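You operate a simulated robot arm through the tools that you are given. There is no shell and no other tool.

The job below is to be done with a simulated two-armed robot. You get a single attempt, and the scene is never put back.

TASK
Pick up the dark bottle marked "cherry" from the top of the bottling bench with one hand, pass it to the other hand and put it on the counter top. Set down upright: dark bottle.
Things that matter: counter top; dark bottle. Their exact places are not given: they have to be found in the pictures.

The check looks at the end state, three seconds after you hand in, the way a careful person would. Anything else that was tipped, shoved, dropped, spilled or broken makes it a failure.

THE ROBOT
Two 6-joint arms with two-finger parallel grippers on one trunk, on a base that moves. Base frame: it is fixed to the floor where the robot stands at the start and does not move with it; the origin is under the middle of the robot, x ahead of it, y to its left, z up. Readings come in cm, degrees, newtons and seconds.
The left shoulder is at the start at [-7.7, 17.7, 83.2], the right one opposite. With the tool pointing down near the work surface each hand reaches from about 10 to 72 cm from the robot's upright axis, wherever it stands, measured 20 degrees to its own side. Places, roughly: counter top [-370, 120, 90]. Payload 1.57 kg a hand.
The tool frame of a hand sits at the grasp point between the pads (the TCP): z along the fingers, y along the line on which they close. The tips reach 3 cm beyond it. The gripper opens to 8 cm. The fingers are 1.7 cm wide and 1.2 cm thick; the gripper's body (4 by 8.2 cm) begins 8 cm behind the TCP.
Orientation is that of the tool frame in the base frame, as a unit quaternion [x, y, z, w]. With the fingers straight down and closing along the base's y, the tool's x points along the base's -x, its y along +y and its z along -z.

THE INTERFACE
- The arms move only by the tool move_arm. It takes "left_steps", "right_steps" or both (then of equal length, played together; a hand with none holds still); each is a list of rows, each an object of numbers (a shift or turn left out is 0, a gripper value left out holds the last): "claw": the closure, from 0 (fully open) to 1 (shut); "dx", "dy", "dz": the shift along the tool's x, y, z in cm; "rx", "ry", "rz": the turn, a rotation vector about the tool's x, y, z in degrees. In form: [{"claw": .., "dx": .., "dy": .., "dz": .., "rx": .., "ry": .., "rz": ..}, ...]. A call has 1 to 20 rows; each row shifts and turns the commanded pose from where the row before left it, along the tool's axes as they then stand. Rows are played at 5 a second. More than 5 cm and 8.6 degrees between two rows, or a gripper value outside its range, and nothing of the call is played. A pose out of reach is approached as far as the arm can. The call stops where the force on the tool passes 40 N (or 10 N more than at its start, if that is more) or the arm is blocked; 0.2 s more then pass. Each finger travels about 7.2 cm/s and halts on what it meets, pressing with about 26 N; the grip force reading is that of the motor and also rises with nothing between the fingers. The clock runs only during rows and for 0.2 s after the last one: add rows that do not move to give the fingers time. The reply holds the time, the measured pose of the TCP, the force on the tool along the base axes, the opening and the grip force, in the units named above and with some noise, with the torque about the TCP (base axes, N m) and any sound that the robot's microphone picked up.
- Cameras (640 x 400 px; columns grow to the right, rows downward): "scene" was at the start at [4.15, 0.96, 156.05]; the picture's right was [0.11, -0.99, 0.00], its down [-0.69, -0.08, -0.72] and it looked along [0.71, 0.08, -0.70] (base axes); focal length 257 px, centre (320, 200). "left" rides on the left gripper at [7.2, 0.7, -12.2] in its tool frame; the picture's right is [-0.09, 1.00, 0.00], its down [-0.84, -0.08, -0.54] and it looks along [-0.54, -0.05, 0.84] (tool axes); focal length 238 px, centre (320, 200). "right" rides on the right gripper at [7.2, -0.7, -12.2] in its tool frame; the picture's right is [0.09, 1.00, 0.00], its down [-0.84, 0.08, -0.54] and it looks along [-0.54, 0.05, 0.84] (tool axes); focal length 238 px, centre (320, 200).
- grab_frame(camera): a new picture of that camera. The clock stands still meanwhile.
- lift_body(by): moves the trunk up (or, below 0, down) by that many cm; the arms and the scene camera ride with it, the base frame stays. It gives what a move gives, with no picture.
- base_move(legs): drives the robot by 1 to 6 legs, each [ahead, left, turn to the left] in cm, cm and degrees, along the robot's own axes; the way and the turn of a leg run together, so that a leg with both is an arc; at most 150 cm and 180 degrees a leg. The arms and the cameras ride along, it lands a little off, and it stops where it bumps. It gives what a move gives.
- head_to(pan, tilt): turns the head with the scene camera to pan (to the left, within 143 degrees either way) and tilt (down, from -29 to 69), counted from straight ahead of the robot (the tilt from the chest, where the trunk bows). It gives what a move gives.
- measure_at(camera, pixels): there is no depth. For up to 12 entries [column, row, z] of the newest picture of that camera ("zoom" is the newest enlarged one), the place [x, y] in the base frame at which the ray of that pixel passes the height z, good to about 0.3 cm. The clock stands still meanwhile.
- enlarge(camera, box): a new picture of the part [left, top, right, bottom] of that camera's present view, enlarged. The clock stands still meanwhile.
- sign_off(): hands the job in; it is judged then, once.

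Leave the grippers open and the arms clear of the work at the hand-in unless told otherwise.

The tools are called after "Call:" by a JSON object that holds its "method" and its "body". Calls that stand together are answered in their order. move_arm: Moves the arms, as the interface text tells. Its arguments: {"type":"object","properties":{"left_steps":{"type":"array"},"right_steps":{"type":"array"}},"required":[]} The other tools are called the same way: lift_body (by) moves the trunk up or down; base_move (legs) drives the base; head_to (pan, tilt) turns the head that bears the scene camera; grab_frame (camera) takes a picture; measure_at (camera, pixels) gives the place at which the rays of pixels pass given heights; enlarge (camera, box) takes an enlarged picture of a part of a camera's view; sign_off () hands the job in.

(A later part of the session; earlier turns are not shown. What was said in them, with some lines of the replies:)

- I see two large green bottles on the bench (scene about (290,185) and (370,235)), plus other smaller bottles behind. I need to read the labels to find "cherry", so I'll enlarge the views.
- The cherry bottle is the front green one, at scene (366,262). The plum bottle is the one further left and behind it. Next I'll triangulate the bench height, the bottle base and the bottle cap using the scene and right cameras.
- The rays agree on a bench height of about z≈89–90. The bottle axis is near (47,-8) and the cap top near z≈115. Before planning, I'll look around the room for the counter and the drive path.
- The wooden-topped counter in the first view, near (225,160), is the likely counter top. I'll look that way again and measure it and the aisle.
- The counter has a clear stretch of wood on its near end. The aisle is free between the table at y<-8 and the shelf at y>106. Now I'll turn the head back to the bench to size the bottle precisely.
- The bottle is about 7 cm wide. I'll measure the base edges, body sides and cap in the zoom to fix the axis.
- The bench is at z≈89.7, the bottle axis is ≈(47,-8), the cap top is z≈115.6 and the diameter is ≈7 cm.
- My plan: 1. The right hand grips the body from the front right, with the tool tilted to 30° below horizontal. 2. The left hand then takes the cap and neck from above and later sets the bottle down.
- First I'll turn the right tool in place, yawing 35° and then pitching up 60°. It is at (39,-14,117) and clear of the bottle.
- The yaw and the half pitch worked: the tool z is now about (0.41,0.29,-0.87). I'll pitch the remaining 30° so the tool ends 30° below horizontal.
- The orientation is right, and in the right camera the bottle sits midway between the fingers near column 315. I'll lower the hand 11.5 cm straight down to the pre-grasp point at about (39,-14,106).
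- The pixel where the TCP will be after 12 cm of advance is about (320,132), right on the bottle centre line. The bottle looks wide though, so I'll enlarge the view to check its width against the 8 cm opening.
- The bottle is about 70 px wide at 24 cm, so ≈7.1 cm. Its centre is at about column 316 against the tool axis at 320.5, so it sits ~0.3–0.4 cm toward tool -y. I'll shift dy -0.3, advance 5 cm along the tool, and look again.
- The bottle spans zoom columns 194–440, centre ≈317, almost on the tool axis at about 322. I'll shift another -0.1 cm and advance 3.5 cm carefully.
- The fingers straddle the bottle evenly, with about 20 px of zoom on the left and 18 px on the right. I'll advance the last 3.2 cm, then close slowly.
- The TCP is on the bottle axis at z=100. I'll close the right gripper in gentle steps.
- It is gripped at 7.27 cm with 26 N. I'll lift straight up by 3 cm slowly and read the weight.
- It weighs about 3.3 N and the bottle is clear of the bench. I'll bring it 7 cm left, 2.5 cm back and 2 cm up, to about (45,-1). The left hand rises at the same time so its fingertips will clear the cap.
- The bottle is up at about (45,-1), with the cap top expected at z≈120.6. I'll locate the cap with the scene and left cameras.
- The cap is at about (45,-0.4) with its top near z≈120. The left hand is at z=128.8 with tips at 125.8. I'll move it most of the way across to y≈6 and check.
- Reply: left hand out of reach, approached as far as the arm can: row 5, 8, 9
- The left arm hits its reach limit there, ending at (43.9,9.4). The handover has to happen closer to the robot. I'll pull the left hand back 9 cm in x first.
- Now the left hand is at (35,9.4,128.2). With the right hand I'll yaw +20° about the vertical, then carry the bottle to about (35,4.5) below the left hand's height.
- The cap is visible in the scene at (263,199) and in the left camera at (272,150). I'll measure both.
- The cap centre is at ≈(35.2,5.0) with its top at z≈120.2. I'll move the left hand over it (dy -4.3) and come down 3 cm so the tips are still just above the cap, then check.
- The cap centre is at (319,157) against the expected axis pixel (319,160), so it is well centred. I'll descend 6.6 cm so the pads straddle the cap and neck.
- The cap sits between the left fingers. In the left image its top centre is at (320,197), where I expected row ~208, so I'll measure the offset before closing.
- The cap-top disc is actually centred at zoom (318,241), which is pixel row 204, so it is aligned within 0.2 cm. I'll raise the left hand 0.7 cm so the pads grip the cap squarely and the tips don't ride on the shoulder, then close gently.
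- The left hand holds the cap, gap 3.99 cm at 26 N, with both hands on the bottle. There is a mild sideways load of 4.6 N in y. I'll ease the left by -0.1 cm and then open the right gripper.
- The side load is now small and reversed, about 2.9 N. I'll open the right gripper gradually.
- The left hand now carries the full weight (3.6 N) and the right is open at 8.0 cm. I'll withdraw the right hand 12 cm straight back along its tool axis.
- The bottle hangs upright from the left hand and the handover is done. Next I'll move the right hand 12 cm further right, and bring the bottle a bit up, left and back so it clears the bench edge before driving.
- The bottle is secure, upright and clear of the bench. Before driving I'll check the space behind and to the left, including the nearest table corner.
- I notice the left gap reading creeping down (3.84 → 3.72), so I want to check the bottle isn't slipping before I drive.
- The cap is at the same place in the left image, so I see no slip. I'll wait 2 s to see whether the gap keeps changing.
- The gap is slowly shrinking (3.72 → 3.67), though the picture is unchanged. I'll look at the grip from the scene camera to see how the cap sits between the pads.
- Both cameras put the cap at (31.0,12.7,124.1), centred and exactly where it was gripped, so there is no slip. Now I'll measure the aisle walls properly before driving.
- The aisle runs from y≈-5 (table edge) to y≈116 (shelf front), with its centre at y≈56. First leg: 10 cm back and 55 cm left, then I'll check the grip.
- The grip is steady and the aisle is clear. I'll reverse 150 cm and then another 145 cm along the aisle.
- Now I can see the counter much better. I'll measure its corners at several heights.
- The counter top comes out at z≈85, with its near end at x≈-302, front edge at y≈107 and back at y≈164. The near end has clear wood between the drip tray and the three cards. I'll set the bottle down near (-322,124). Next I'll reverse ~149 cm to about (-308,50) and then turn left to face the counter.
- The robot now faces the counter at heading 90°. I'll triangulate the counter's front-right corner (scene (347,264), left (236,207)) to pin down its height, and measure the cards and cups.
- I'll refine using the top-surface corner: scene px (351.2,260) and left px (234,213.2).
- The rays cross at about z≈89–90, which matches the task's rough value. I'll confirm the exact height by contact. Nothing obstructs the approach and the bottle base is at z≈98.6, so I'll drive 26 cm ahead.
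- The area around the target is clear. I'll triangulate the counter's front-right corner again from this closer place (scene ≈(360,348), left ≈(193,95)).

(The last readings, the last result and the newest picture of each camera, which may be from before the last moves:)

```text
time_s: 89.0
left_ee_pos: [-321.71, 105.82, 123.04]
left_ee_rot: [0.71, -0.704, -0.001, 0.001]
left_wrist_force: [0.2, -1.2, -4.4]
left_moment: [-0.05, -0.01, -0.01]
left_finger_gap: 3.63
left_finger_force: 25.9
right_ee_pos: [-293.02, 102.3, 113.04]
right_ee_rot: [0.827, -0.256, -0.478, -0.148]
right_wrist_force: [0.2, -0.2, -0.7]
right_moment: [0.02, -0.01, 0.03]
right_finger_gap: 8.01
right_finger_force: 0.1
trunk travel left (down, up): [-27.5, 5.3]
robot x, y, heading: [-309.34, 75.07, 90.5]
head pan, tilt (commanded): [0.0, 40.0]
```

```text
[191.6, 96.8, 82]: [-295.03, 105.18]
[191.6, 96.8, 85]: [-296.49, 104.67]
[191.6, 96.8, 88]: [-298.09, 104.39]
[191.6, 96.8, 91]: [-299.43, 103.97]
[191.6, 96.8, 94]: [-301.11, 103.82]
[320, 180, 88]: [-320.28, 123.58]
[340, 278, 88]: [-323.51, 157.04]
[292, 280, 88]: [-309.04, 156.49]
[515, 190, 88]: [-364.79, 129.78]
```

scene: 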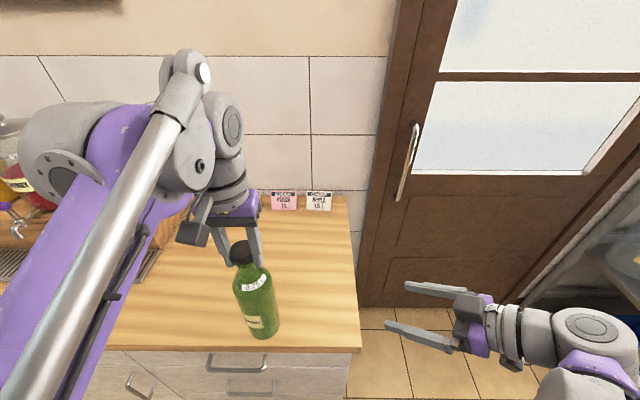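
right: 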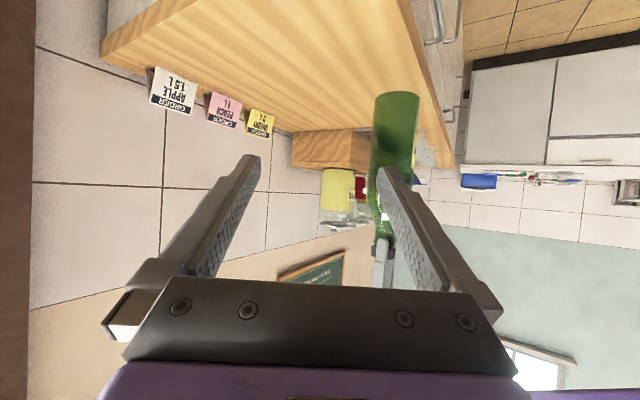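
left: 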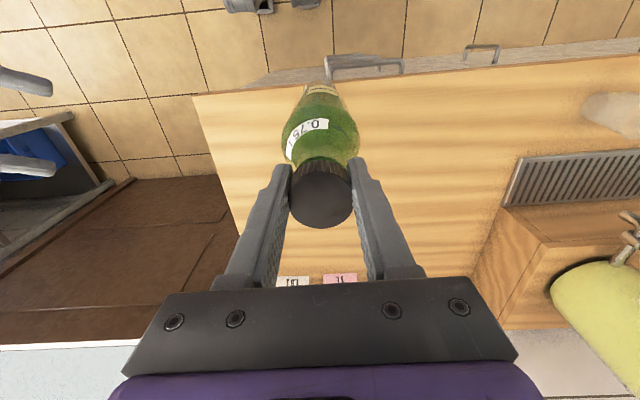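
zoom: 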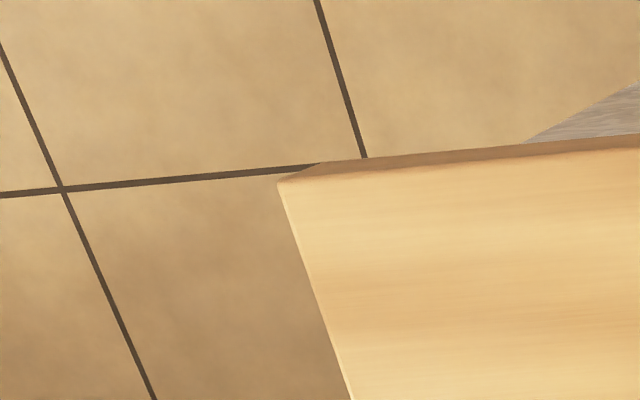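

The scene and left rays now agree on z≈89.9 for the counter top, so contact is expected at TCP z≈114.2–114.4. I'll lower the hand by 5 cm to TCP 118, leaving the base ≈3.6 cm above the counter. Then I'll move 16 cm forward to about (-321.7,122).

Call:
{"method": "move_arm", "body": {"left_steps": [{"dz": 1.0}, {"dz": 1.0}, {"dz": 1.0}, {"dz": 1.0}, {"dz": 1.0}, {"dx": -1.0}, {"dx": -1.5}, {"dx": -1.5}, {"dx": -1.5}, {"dx": -1.5}, {"dx": -1.5}, {"dx": -1.5}, {"dx": -1.5}, {"dx": -1.5}, {"dx": -1.5}, {"dx": -1.0}, {}, {}]}}

Call:
{"method": "grab_frame", "body": {"camera": "scene"}}

Call:
{"method": "grab_frame", "body": {"camera": "left"}}

Call:
{"method": "grab_frame", "body": {"camera": "right"}}

```text
time_s: 92.8
left_ee_pos: [-322.02, 121.23, 118.15]
left_ee_rot: [0.711, -0.703, 0.0, 0.0]
left_wrist_force: [-0.6, -0.1, -4.5]
left_moment: [-0.04, -0.01, 0.04]
left_finger_gap: 3.62
left_finger_force: 26.1
right_ee_pos: [-293.08, 102.28, 112.93]
right_ee_rot: [0.827, -0.256, -0.478, -0.148]
right_wrist_force: [-0.1, 0.4, -0.2]
right_moment: [-0.01, -0.01, 0.01]
right_finger_gap: 8.0
right_finger_force: 0.1
trunk travel left (down, up): [-27.5, 5.3]
robot x, y, heading: [-308.83, 75.21, 90.8]
head pan, tilt (commanded): [0.0, 40.0]
```

```text
taken
```

scene: 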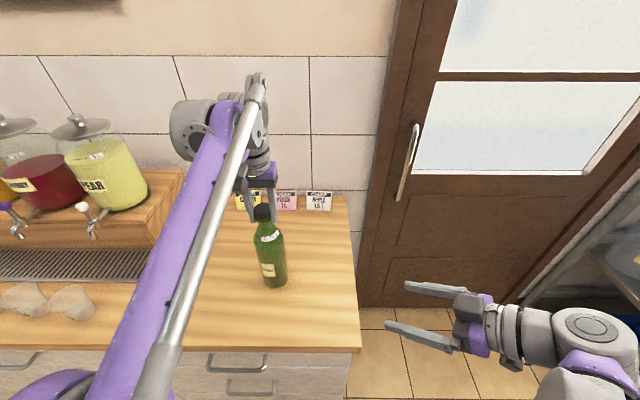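

```text
taken
```

left: 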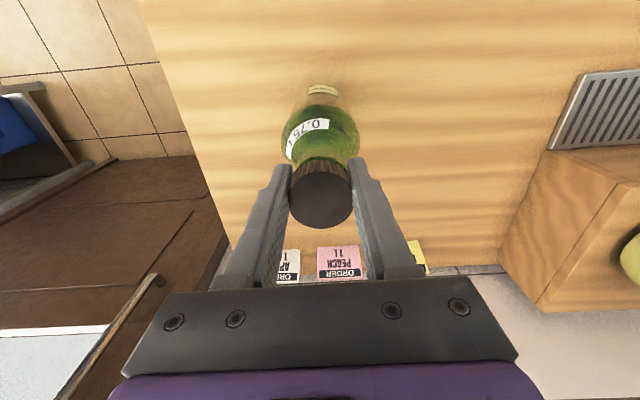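

```text
taken
```

right: 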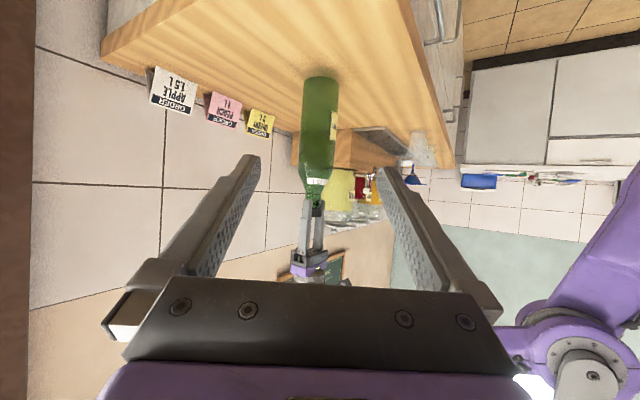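

The bottle is over clear wood. I'll check that it hangs vertically by measuring its base position against the cap position.

Call:
{"method": "enlarge", "body": {"camera": "scene", "box": [220, 190, 320, 300]}}

Call:
{"method": "measure_at", "body": {"camera": "zoom", "pixels": [[333, 300, 93.7], [333, 300, 93], [290, 295, 93.7], [375, 295, 93.7]]}}

Call:
{"method": "enlarge", "body": {"camera": "right", "box": [250, 60, 390, 220]}}

```text
3.64 times, centred on (270, 245) of scene
```

zoom: 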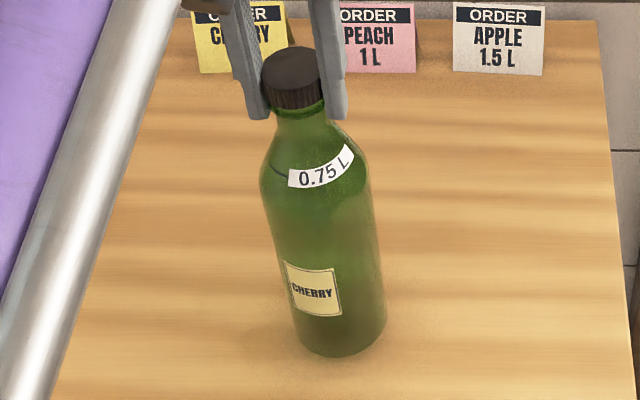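

```text
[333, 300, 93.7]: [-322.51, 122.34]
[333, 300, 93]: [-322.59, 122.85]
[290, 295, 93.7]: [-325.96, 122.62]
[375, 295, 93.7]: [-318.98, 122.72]
```

```text
2.50 times, centred on (320, 140) of right
```

zoom: 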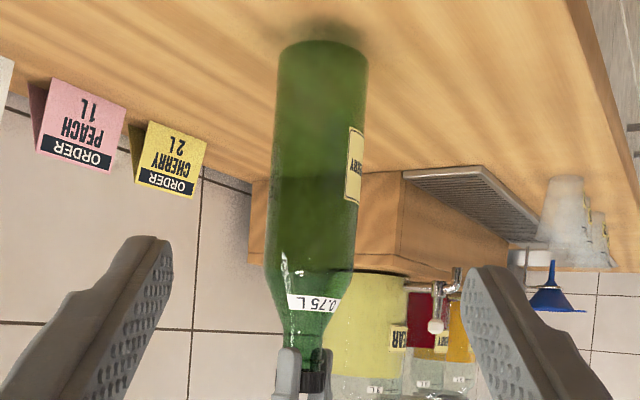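

Call:
{"method": "enlarge", "body": {"camera": "scene", "box": [220, 190, 320, 300]}}

Call:
{"method": "measure_at", "body": {"camera": "zoom", "pixels": [[342, 357, 93.7], [342, 357, 93], [342, 357, 94.5], [294, 322, 93.7], [387, 314, 93.7], [292, 68, 119.1]]}}

```text
3.64 times, centred on (270, 245) of scene
```

zoom: 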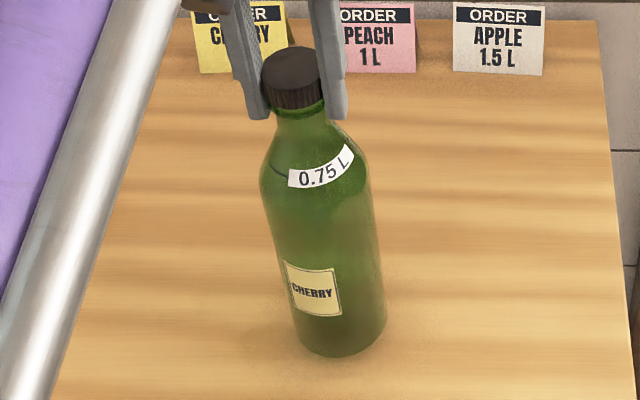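

```text
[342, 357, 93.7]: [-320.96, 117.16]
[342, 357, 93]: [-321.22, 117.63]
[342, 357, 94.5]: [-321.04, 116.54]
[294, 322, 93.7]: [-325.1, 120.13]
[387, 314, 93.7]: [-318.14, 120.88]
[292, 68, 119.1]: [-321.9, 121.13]
```

The base centre is at about (-321.6,120.7) and the cap at (-321.9,121.1), so the bottle is vertical within measuring error. I'll lower 3.3 cm to TCP ≈114.85, then feel for contact in small steps.

Call:
{"method": "move_arm", "body": {"left_steps": [{"dz": 0.6}, {"dz": 0.6}, {"dz": 0.6}, {"dz": 0.5}, {"dz": 0.4}, {"dz": 0.3}, {"dz": 0.3}, {}, {}]}}

```text
time_s: 93.8
left_ee_pos: [-322.05, 121.19, 116.16]
left_ee_rot: [0.711, -0.703, -0.001, -0.001]
left_wrist_force: [-0.5, 2.6, 29.9]
left_moment: [0.03, 0.02, -0.05]
left_finger_gap: 3.66
left_finger_force: 25.8
right_ee_pos: [-293.03, 102.07, 113.11]
right_ee_rot: [0.827, -0.256, -0.478, -0.148]
right_wrist_force: [0.2, -0.2, 1.1]
right_moment: [0.02, 0.0, 0.02]
right_finger_gap: 7.99
right_finger_force: 0.1
trunk travel left (down, up): [-27.5, 5.3]
robot x, y, heading: [-308.76, 75.0, 90.4]
head pan, tilt (commanded): [0.0, 40.0]
stopped in row 5 (left hand): the force on the tool passed its limit at 47 N (the readings are from after the stop); the commanded pose is now the measured one
```

Contact came earlier than predicted: the base is pressing on the counter at TCP z≈116.2 with ~30 N. I'll look before going on.

Call:
{"method": "enlarge", "body": {"camera": "scene", "box": [220, 190, 320, 300]}}

Call:
{"method": "enlarge", "body": {"camera": "right", "box": [250, 40, 390, 200]}}

Call:
{"method": "grab_frame", "body": {"camera": "left"}}

```text
3.64 times, centred on (270, 245) of scene
```

zoom: 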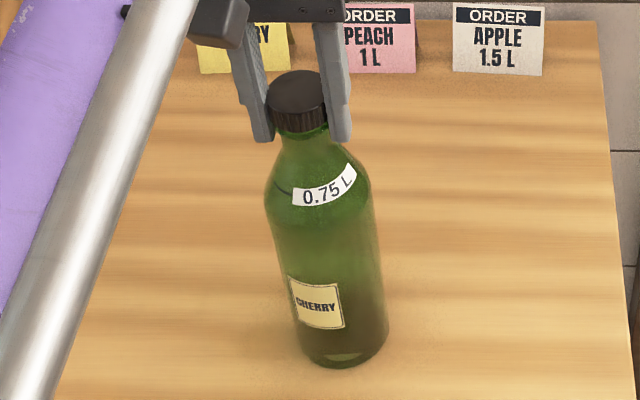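

```text
2.50 times, centred on (320, 120) of right
```

zoom: 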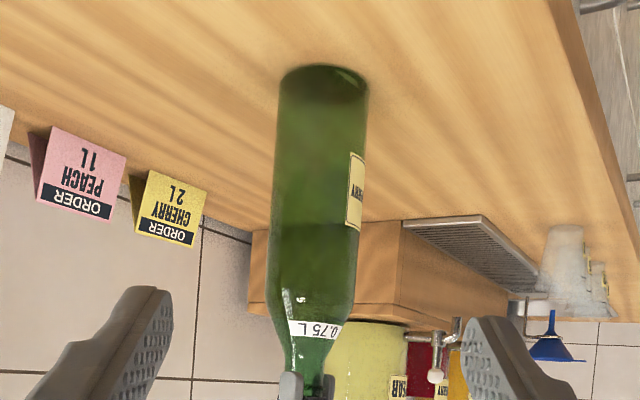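

```text
taken
```

left: 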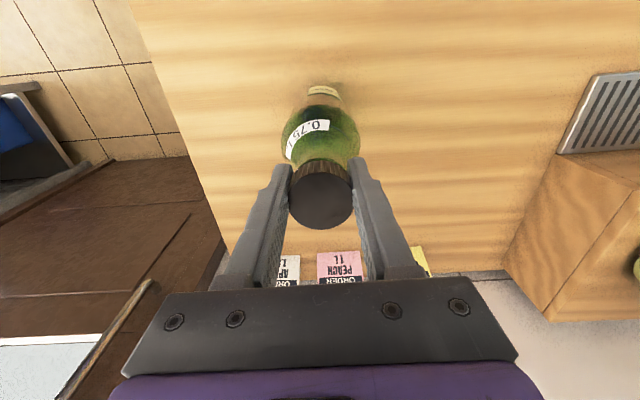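

The bottle stands straight on clear wood. I'll ease up by 0.1 cm steps to take off the pressure before releasing.

Call:
{"method": "move_arm", "body": {"left_steps": [{"dz": -0.05}, {}, {}]}}

```text
time_s: 94.7
left_ee_pos: [-321.9, 121.12, 116.17]
left_ee_rot: [0.711, -0.703, -0.001, -0.002]
left_wrist_force: [-1.2, 2.7, 34.4]
left_moment: [0.14, -0.05, -0.03]
left_finger_gap: 3.67
left_finger_force: 26.2
right_ee_pos: [-293.0, 102.11, 113.11]
right_ee_rot: [0.827, -0.256, -0.478, -0.149]
right_wrist_force: [-0.1, 0.4, 0.0]
right_moment: [-0.01, -0.02, 0.01]
right_finger_gap: 7.99
right_finger_force: 0.0
trunk travel left (down, up): [-27.5, 5.3]
robot x, y, heading: [-309.29, 75.07, 90.4]
head pan, tilt (commanded): [0.0, 40.0]
```

Call:
{"method": "move_arm", "body": {"left_steps": [{"dz": -0.1}, {}, {}]}}

```text
time_s: 95.5
left_ee_pos: [-321.86, 121.25, 116.15]
left_ee_rot: [0.711, -0.703, 0.0, -0.001]
left_wrist_force: [0.3, 1.2, 11.9]
left_moment: [-0.17, -0.02, 0.01]
left_finger_gap: 3.68
left_finger_force: 26.1
right_ee_pos: [-293.06, 102.21, 113.07]
right_ee_rot: [0.827, -0.256, -0.478, -0.148]
right_wrist_force: [-0.2, 0.2, 0.2]
right_moment: [0.01, 0.02, 0.0]
right_finger_gap: 8.0
right_finger_force: 0.0
trunk travel left (down, up): [-27.5, 5.3]
robot x, y, heading: [-308.9, 74.85, 90.4]
head pan, tilt (commanded): [0.0, 40.0]
```

The pressure dropped to ~12 N. Another 0.05 cm should bring it near zero.

Call:
{"method": "move_arm", "body": {"left_steps": [{"dz": -0.05}, {}, {}]}}

Call:
{"method": "enlarge", "body": {"camera": "scene", "box": [220, 190, 320, 300]}}

Call:
{"method": "measure_at", "body": {"camera": "zoom", "pixels": [[342, 368, 90], [342, 368, 91], [342, 368, 92], [296, 334, 91], [389, 325, 91]]}}

```text
time_s: 96.2
left_ee_pos: [-321.99, 121.27, 116.04]
left_ee_rot: [0.711, -0.703, 0.0, 0.0]
left_wrist_force: [0.5, -0.2, 0.1]
left_moment: [-0.16, 0.0, -0.02]
left_finger_gap: 3.67
left_finger_force: 25.4
right_ee_pos: [-293.05, 102.35, 113.05]
right_ee_rot: [0.827, -0.256, -0.478, -0.148]
right_wrist_force: [0.1, -0.3, -0.6]
right_moment: [0.03, 0.01, -0.05]
right_finger_gap: 8.02
right_finger_force: 0.0
trunk travel left (down, up): [-27.5, 5.3]
robot x, y, heading: [-308.89, 74.73, 90.6]
head pan, tilt (commanded): [0.0, 40.0]
```

```text
3.64 times, centred on (270, 245) of scene
```

zoom: 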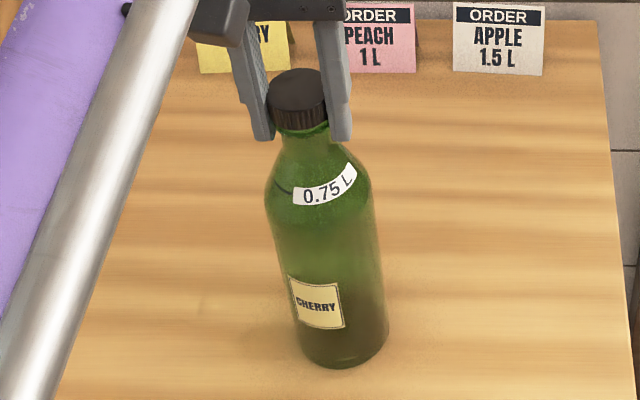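

```text
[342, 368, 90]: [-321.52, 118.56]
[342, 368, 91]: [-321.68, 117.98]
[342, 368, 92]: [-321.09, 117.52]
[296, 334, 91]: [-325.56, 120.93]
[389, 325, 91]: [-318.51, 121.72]
```

The bottle now rests on the counter: wrist force ≈0 N instead of -4 N, and the base centre ≈(-322,121.3) is directly under the cap. I'll open the left gripper gradually.

Call:
{"method": "move_arm", "body": {"left_steps": [{"claw": 0.53}, {"claw": 0.5}, {"claw": 0.46}, {"claw": 0.4}, {"claw": 0.3}, {"claw": 0.2}, {"claw": 0.1}, {"claw": 0}, {}, {}]}}

Call:
{"method": "enlarge", "body": {"camera": "scene", "box": [220, 190, 320, 300]}}

Call:
{"method": "grab_frame", "body": {"camera": "left"}}

```text
time_s: 98.5
left_ee_pos: [-321.96, 121.32, 116.27]
left_ee_rot: [0.711, -0.703, -0.001, -0.001]
left_wrist_force: [0.1, -0.5, -0.9]
left_moment: [-0.01, 0.0, 0.0]
left_finger_gap: 7.97
left_finger_force: 0.1
right_ee_pos: [-293.1, 102.14, 112.99]
right_ee_rot: [0.828, -0.256, -0.477, -0.147]
right_wrist_force: [0.6, 0.5, -0.4]
right_moment: [-0.01, -0.03, -0.02]
right_finger_gap: 8.01
right_finger_force: 0.0
trunk travel left (down, up): [-27.5, 5.3]
robot x, y, heading: [-308.92, 74.91, 90.8]
head pan, tilt (commanded): [0.0, 40.0]
```

```text
3.64 times, centred on (270, 245) of scene
```

zoom: 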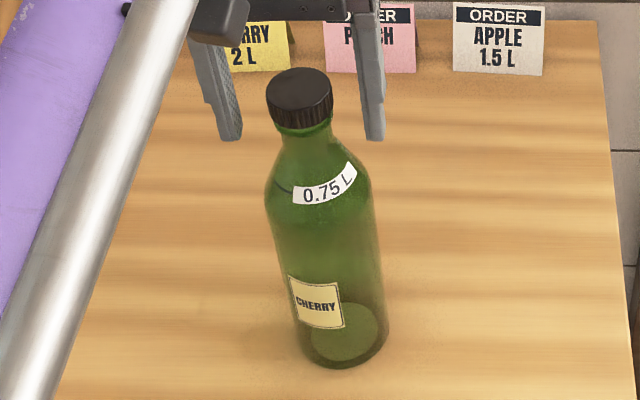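

```text
taken
```

left: 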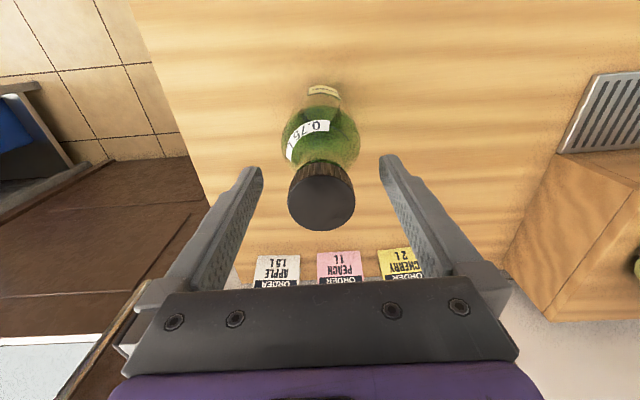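

The bottle stands on its own. The open fingers are either side of the cap, so I'll raise the left hand 2 cm and then pull straight back 14 cm toward the robot, clear of the bottle.

Call:
{"method": "move_arm", "body": {"left_steps": [{"dz": -0.5}, {"dz": -0.7}, {"dz": -0.8}, {"dx": 1.0}, {"dx": 1.5}, {"dx": 1.5}, {"dx": 1.5}, {"dx": 1.5}, {"dx": 1.5}, {"dx": 1.5}, {"dx": 1.5}, {"dx": 1.5}, {"dx": 1.0}, {"dz": -1.5}, {"dz": -1.5}, {}]}}

Call:
{"method": "grab_frame", "body": {"camera": "scene"}}

Call:
{"method": "grab_frame", "body": {"camera": "left"}}

```text
time_s: 101.8
left_ee_pos: [-321.81, 107.29, 121.1]
left_ee_rot: [0.711, -0.703, 0.0, -0.001]
left_wrist_force: [0.5, 0.3, 0.6]
left_moment: [-0.03, -0.01, 0.0]
left_finger_gap: 7.99
left_finger_force: 0.1
right_ee_pos: [-292.87, 102.14, 113.16]
right_ee_rot: [0.827, -0.256, -0.478, -0.148]
right_wrist_force: [0.0, -0.8, 0.0]
right_moment: [0.0, 0.06, -0.04]
right_finger_gap: 7.99
right_finger_force: 0.1
trunk travel left (down, up): [-27.5, 5.3]
robot x, y, heading: [-309.13, 74.95, 91.1]
head pan, tilt (commanded): [0.0, 40.0]
```

```text
taken
```

scene: 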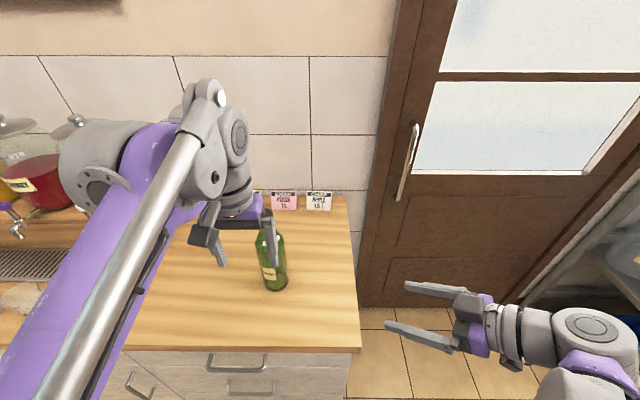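

```text
taken
```

left: 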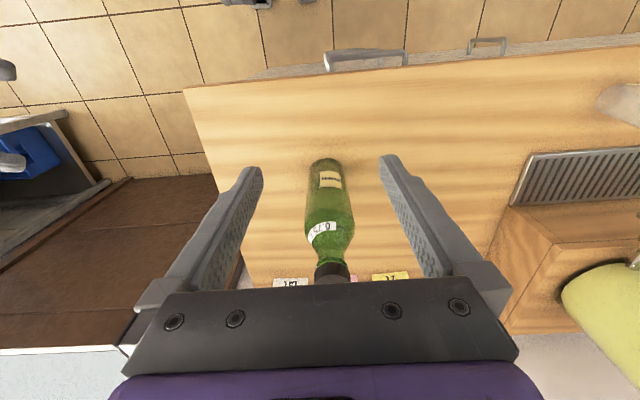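

The bottle stands upright on the counter and the hand is free. I'll back the base 25 cm away from the counter so both arms are clear, and take a last look.

Call:
{"method": "base_move", "body": {"legs": [[-25, 0, 0]]}}

Call:
{"method": "grab_frame", "body": {"camera": "scene"}}

Call:
{"method": "enlarge", "body": {"camera": "scene", "box": [200, 130, 360, 280]}}

Call:
{"method": "grab_frame", "body": {"camera": "left"}}

```text
time_s: 103.7
left_ee_pos: [-321.63, 82.52, 121.07]
left_ee_rot: [0.711, -0.703, -0.001, -0.001]
left_wrist_force: [0.1, 0.1, -0.3]
left_moment: [0.02, -0.02, -0.02]
left_finger_gap: 8.0
left_finger_force: 0.2
right_ee_pos: [-292.87, 77.51, 113.11]
right_ee_rot: [0.828, -0.256, -0.478, -0.147]
right_wrist_force: [-0.9, 0.7, -0.8]
right_moment: [-0.04, -0.03, 0.01]
right_finger_gap: 8.0
right_finger_force: 0.0
trunk travel left (down, up): [-27.5, 5.3]
robot x, y, heading: [-308.73, 50.58, 90.6]
head pan, tilt (commanded): [0.0, 40.0]
```

```text
taken
```

scene: 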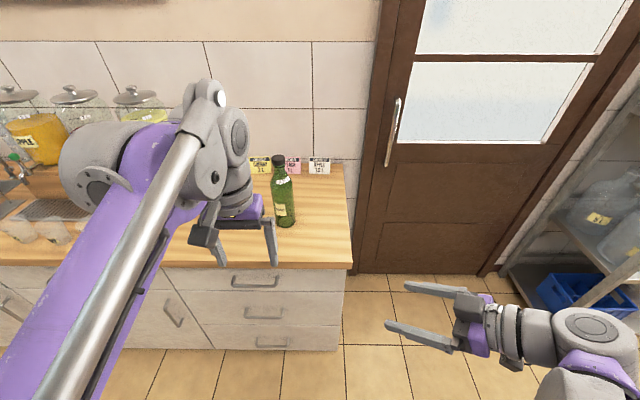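

```text
2.67 times, centred on (280, 205) of scene
```

zoom: 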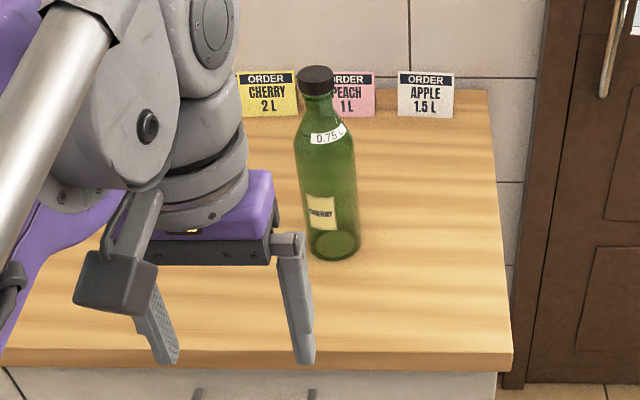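

```text
taken
```

left: 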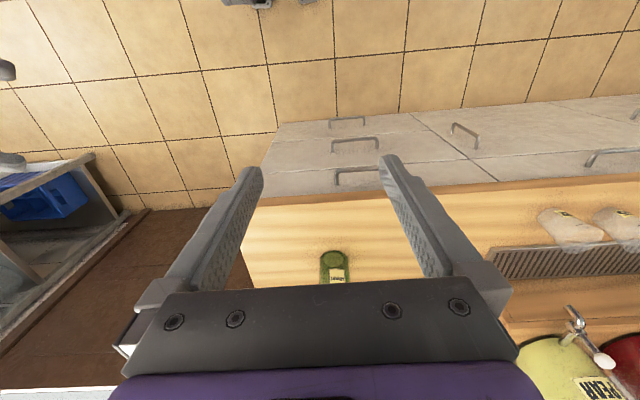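

The cherry bottle stands upright on the wooden counter top, with the cards, cups and jars undisturbed. Both grippers are open at 8 cm and well clear, so I'm handing in.

Call:
{"method": "sign_off", "body": {}}

```text
The job is handed in.
```

The cherry bottle is standing upright on the counter top and the job is handed in; I haven't seen the check's verdict.

- **Pick-up and pass:** The right hand lifted the bottle off the bottling bench by its body. The left hand then took it by the cap in the air.
- **Setting down:** I reversed down the aisle, turned to face the wooden counter, and set the bottle down on clear wood near its right-hand end. The counter was about 2 cm higher than I had predicted. The base pressed on it with up to 47 N before the arm stopped. I eased the pressure to about zero before releasing, and the bottle stayed upright.
- **Surroundings:** No collisions were reported during the job. In the last pictures of the counter, the cards, cups and jars looked undisturbed. I did not look at the bench again after driving away.
- **End state:** Both grippers are open, and the robot has backed 25 cm away from the counter.
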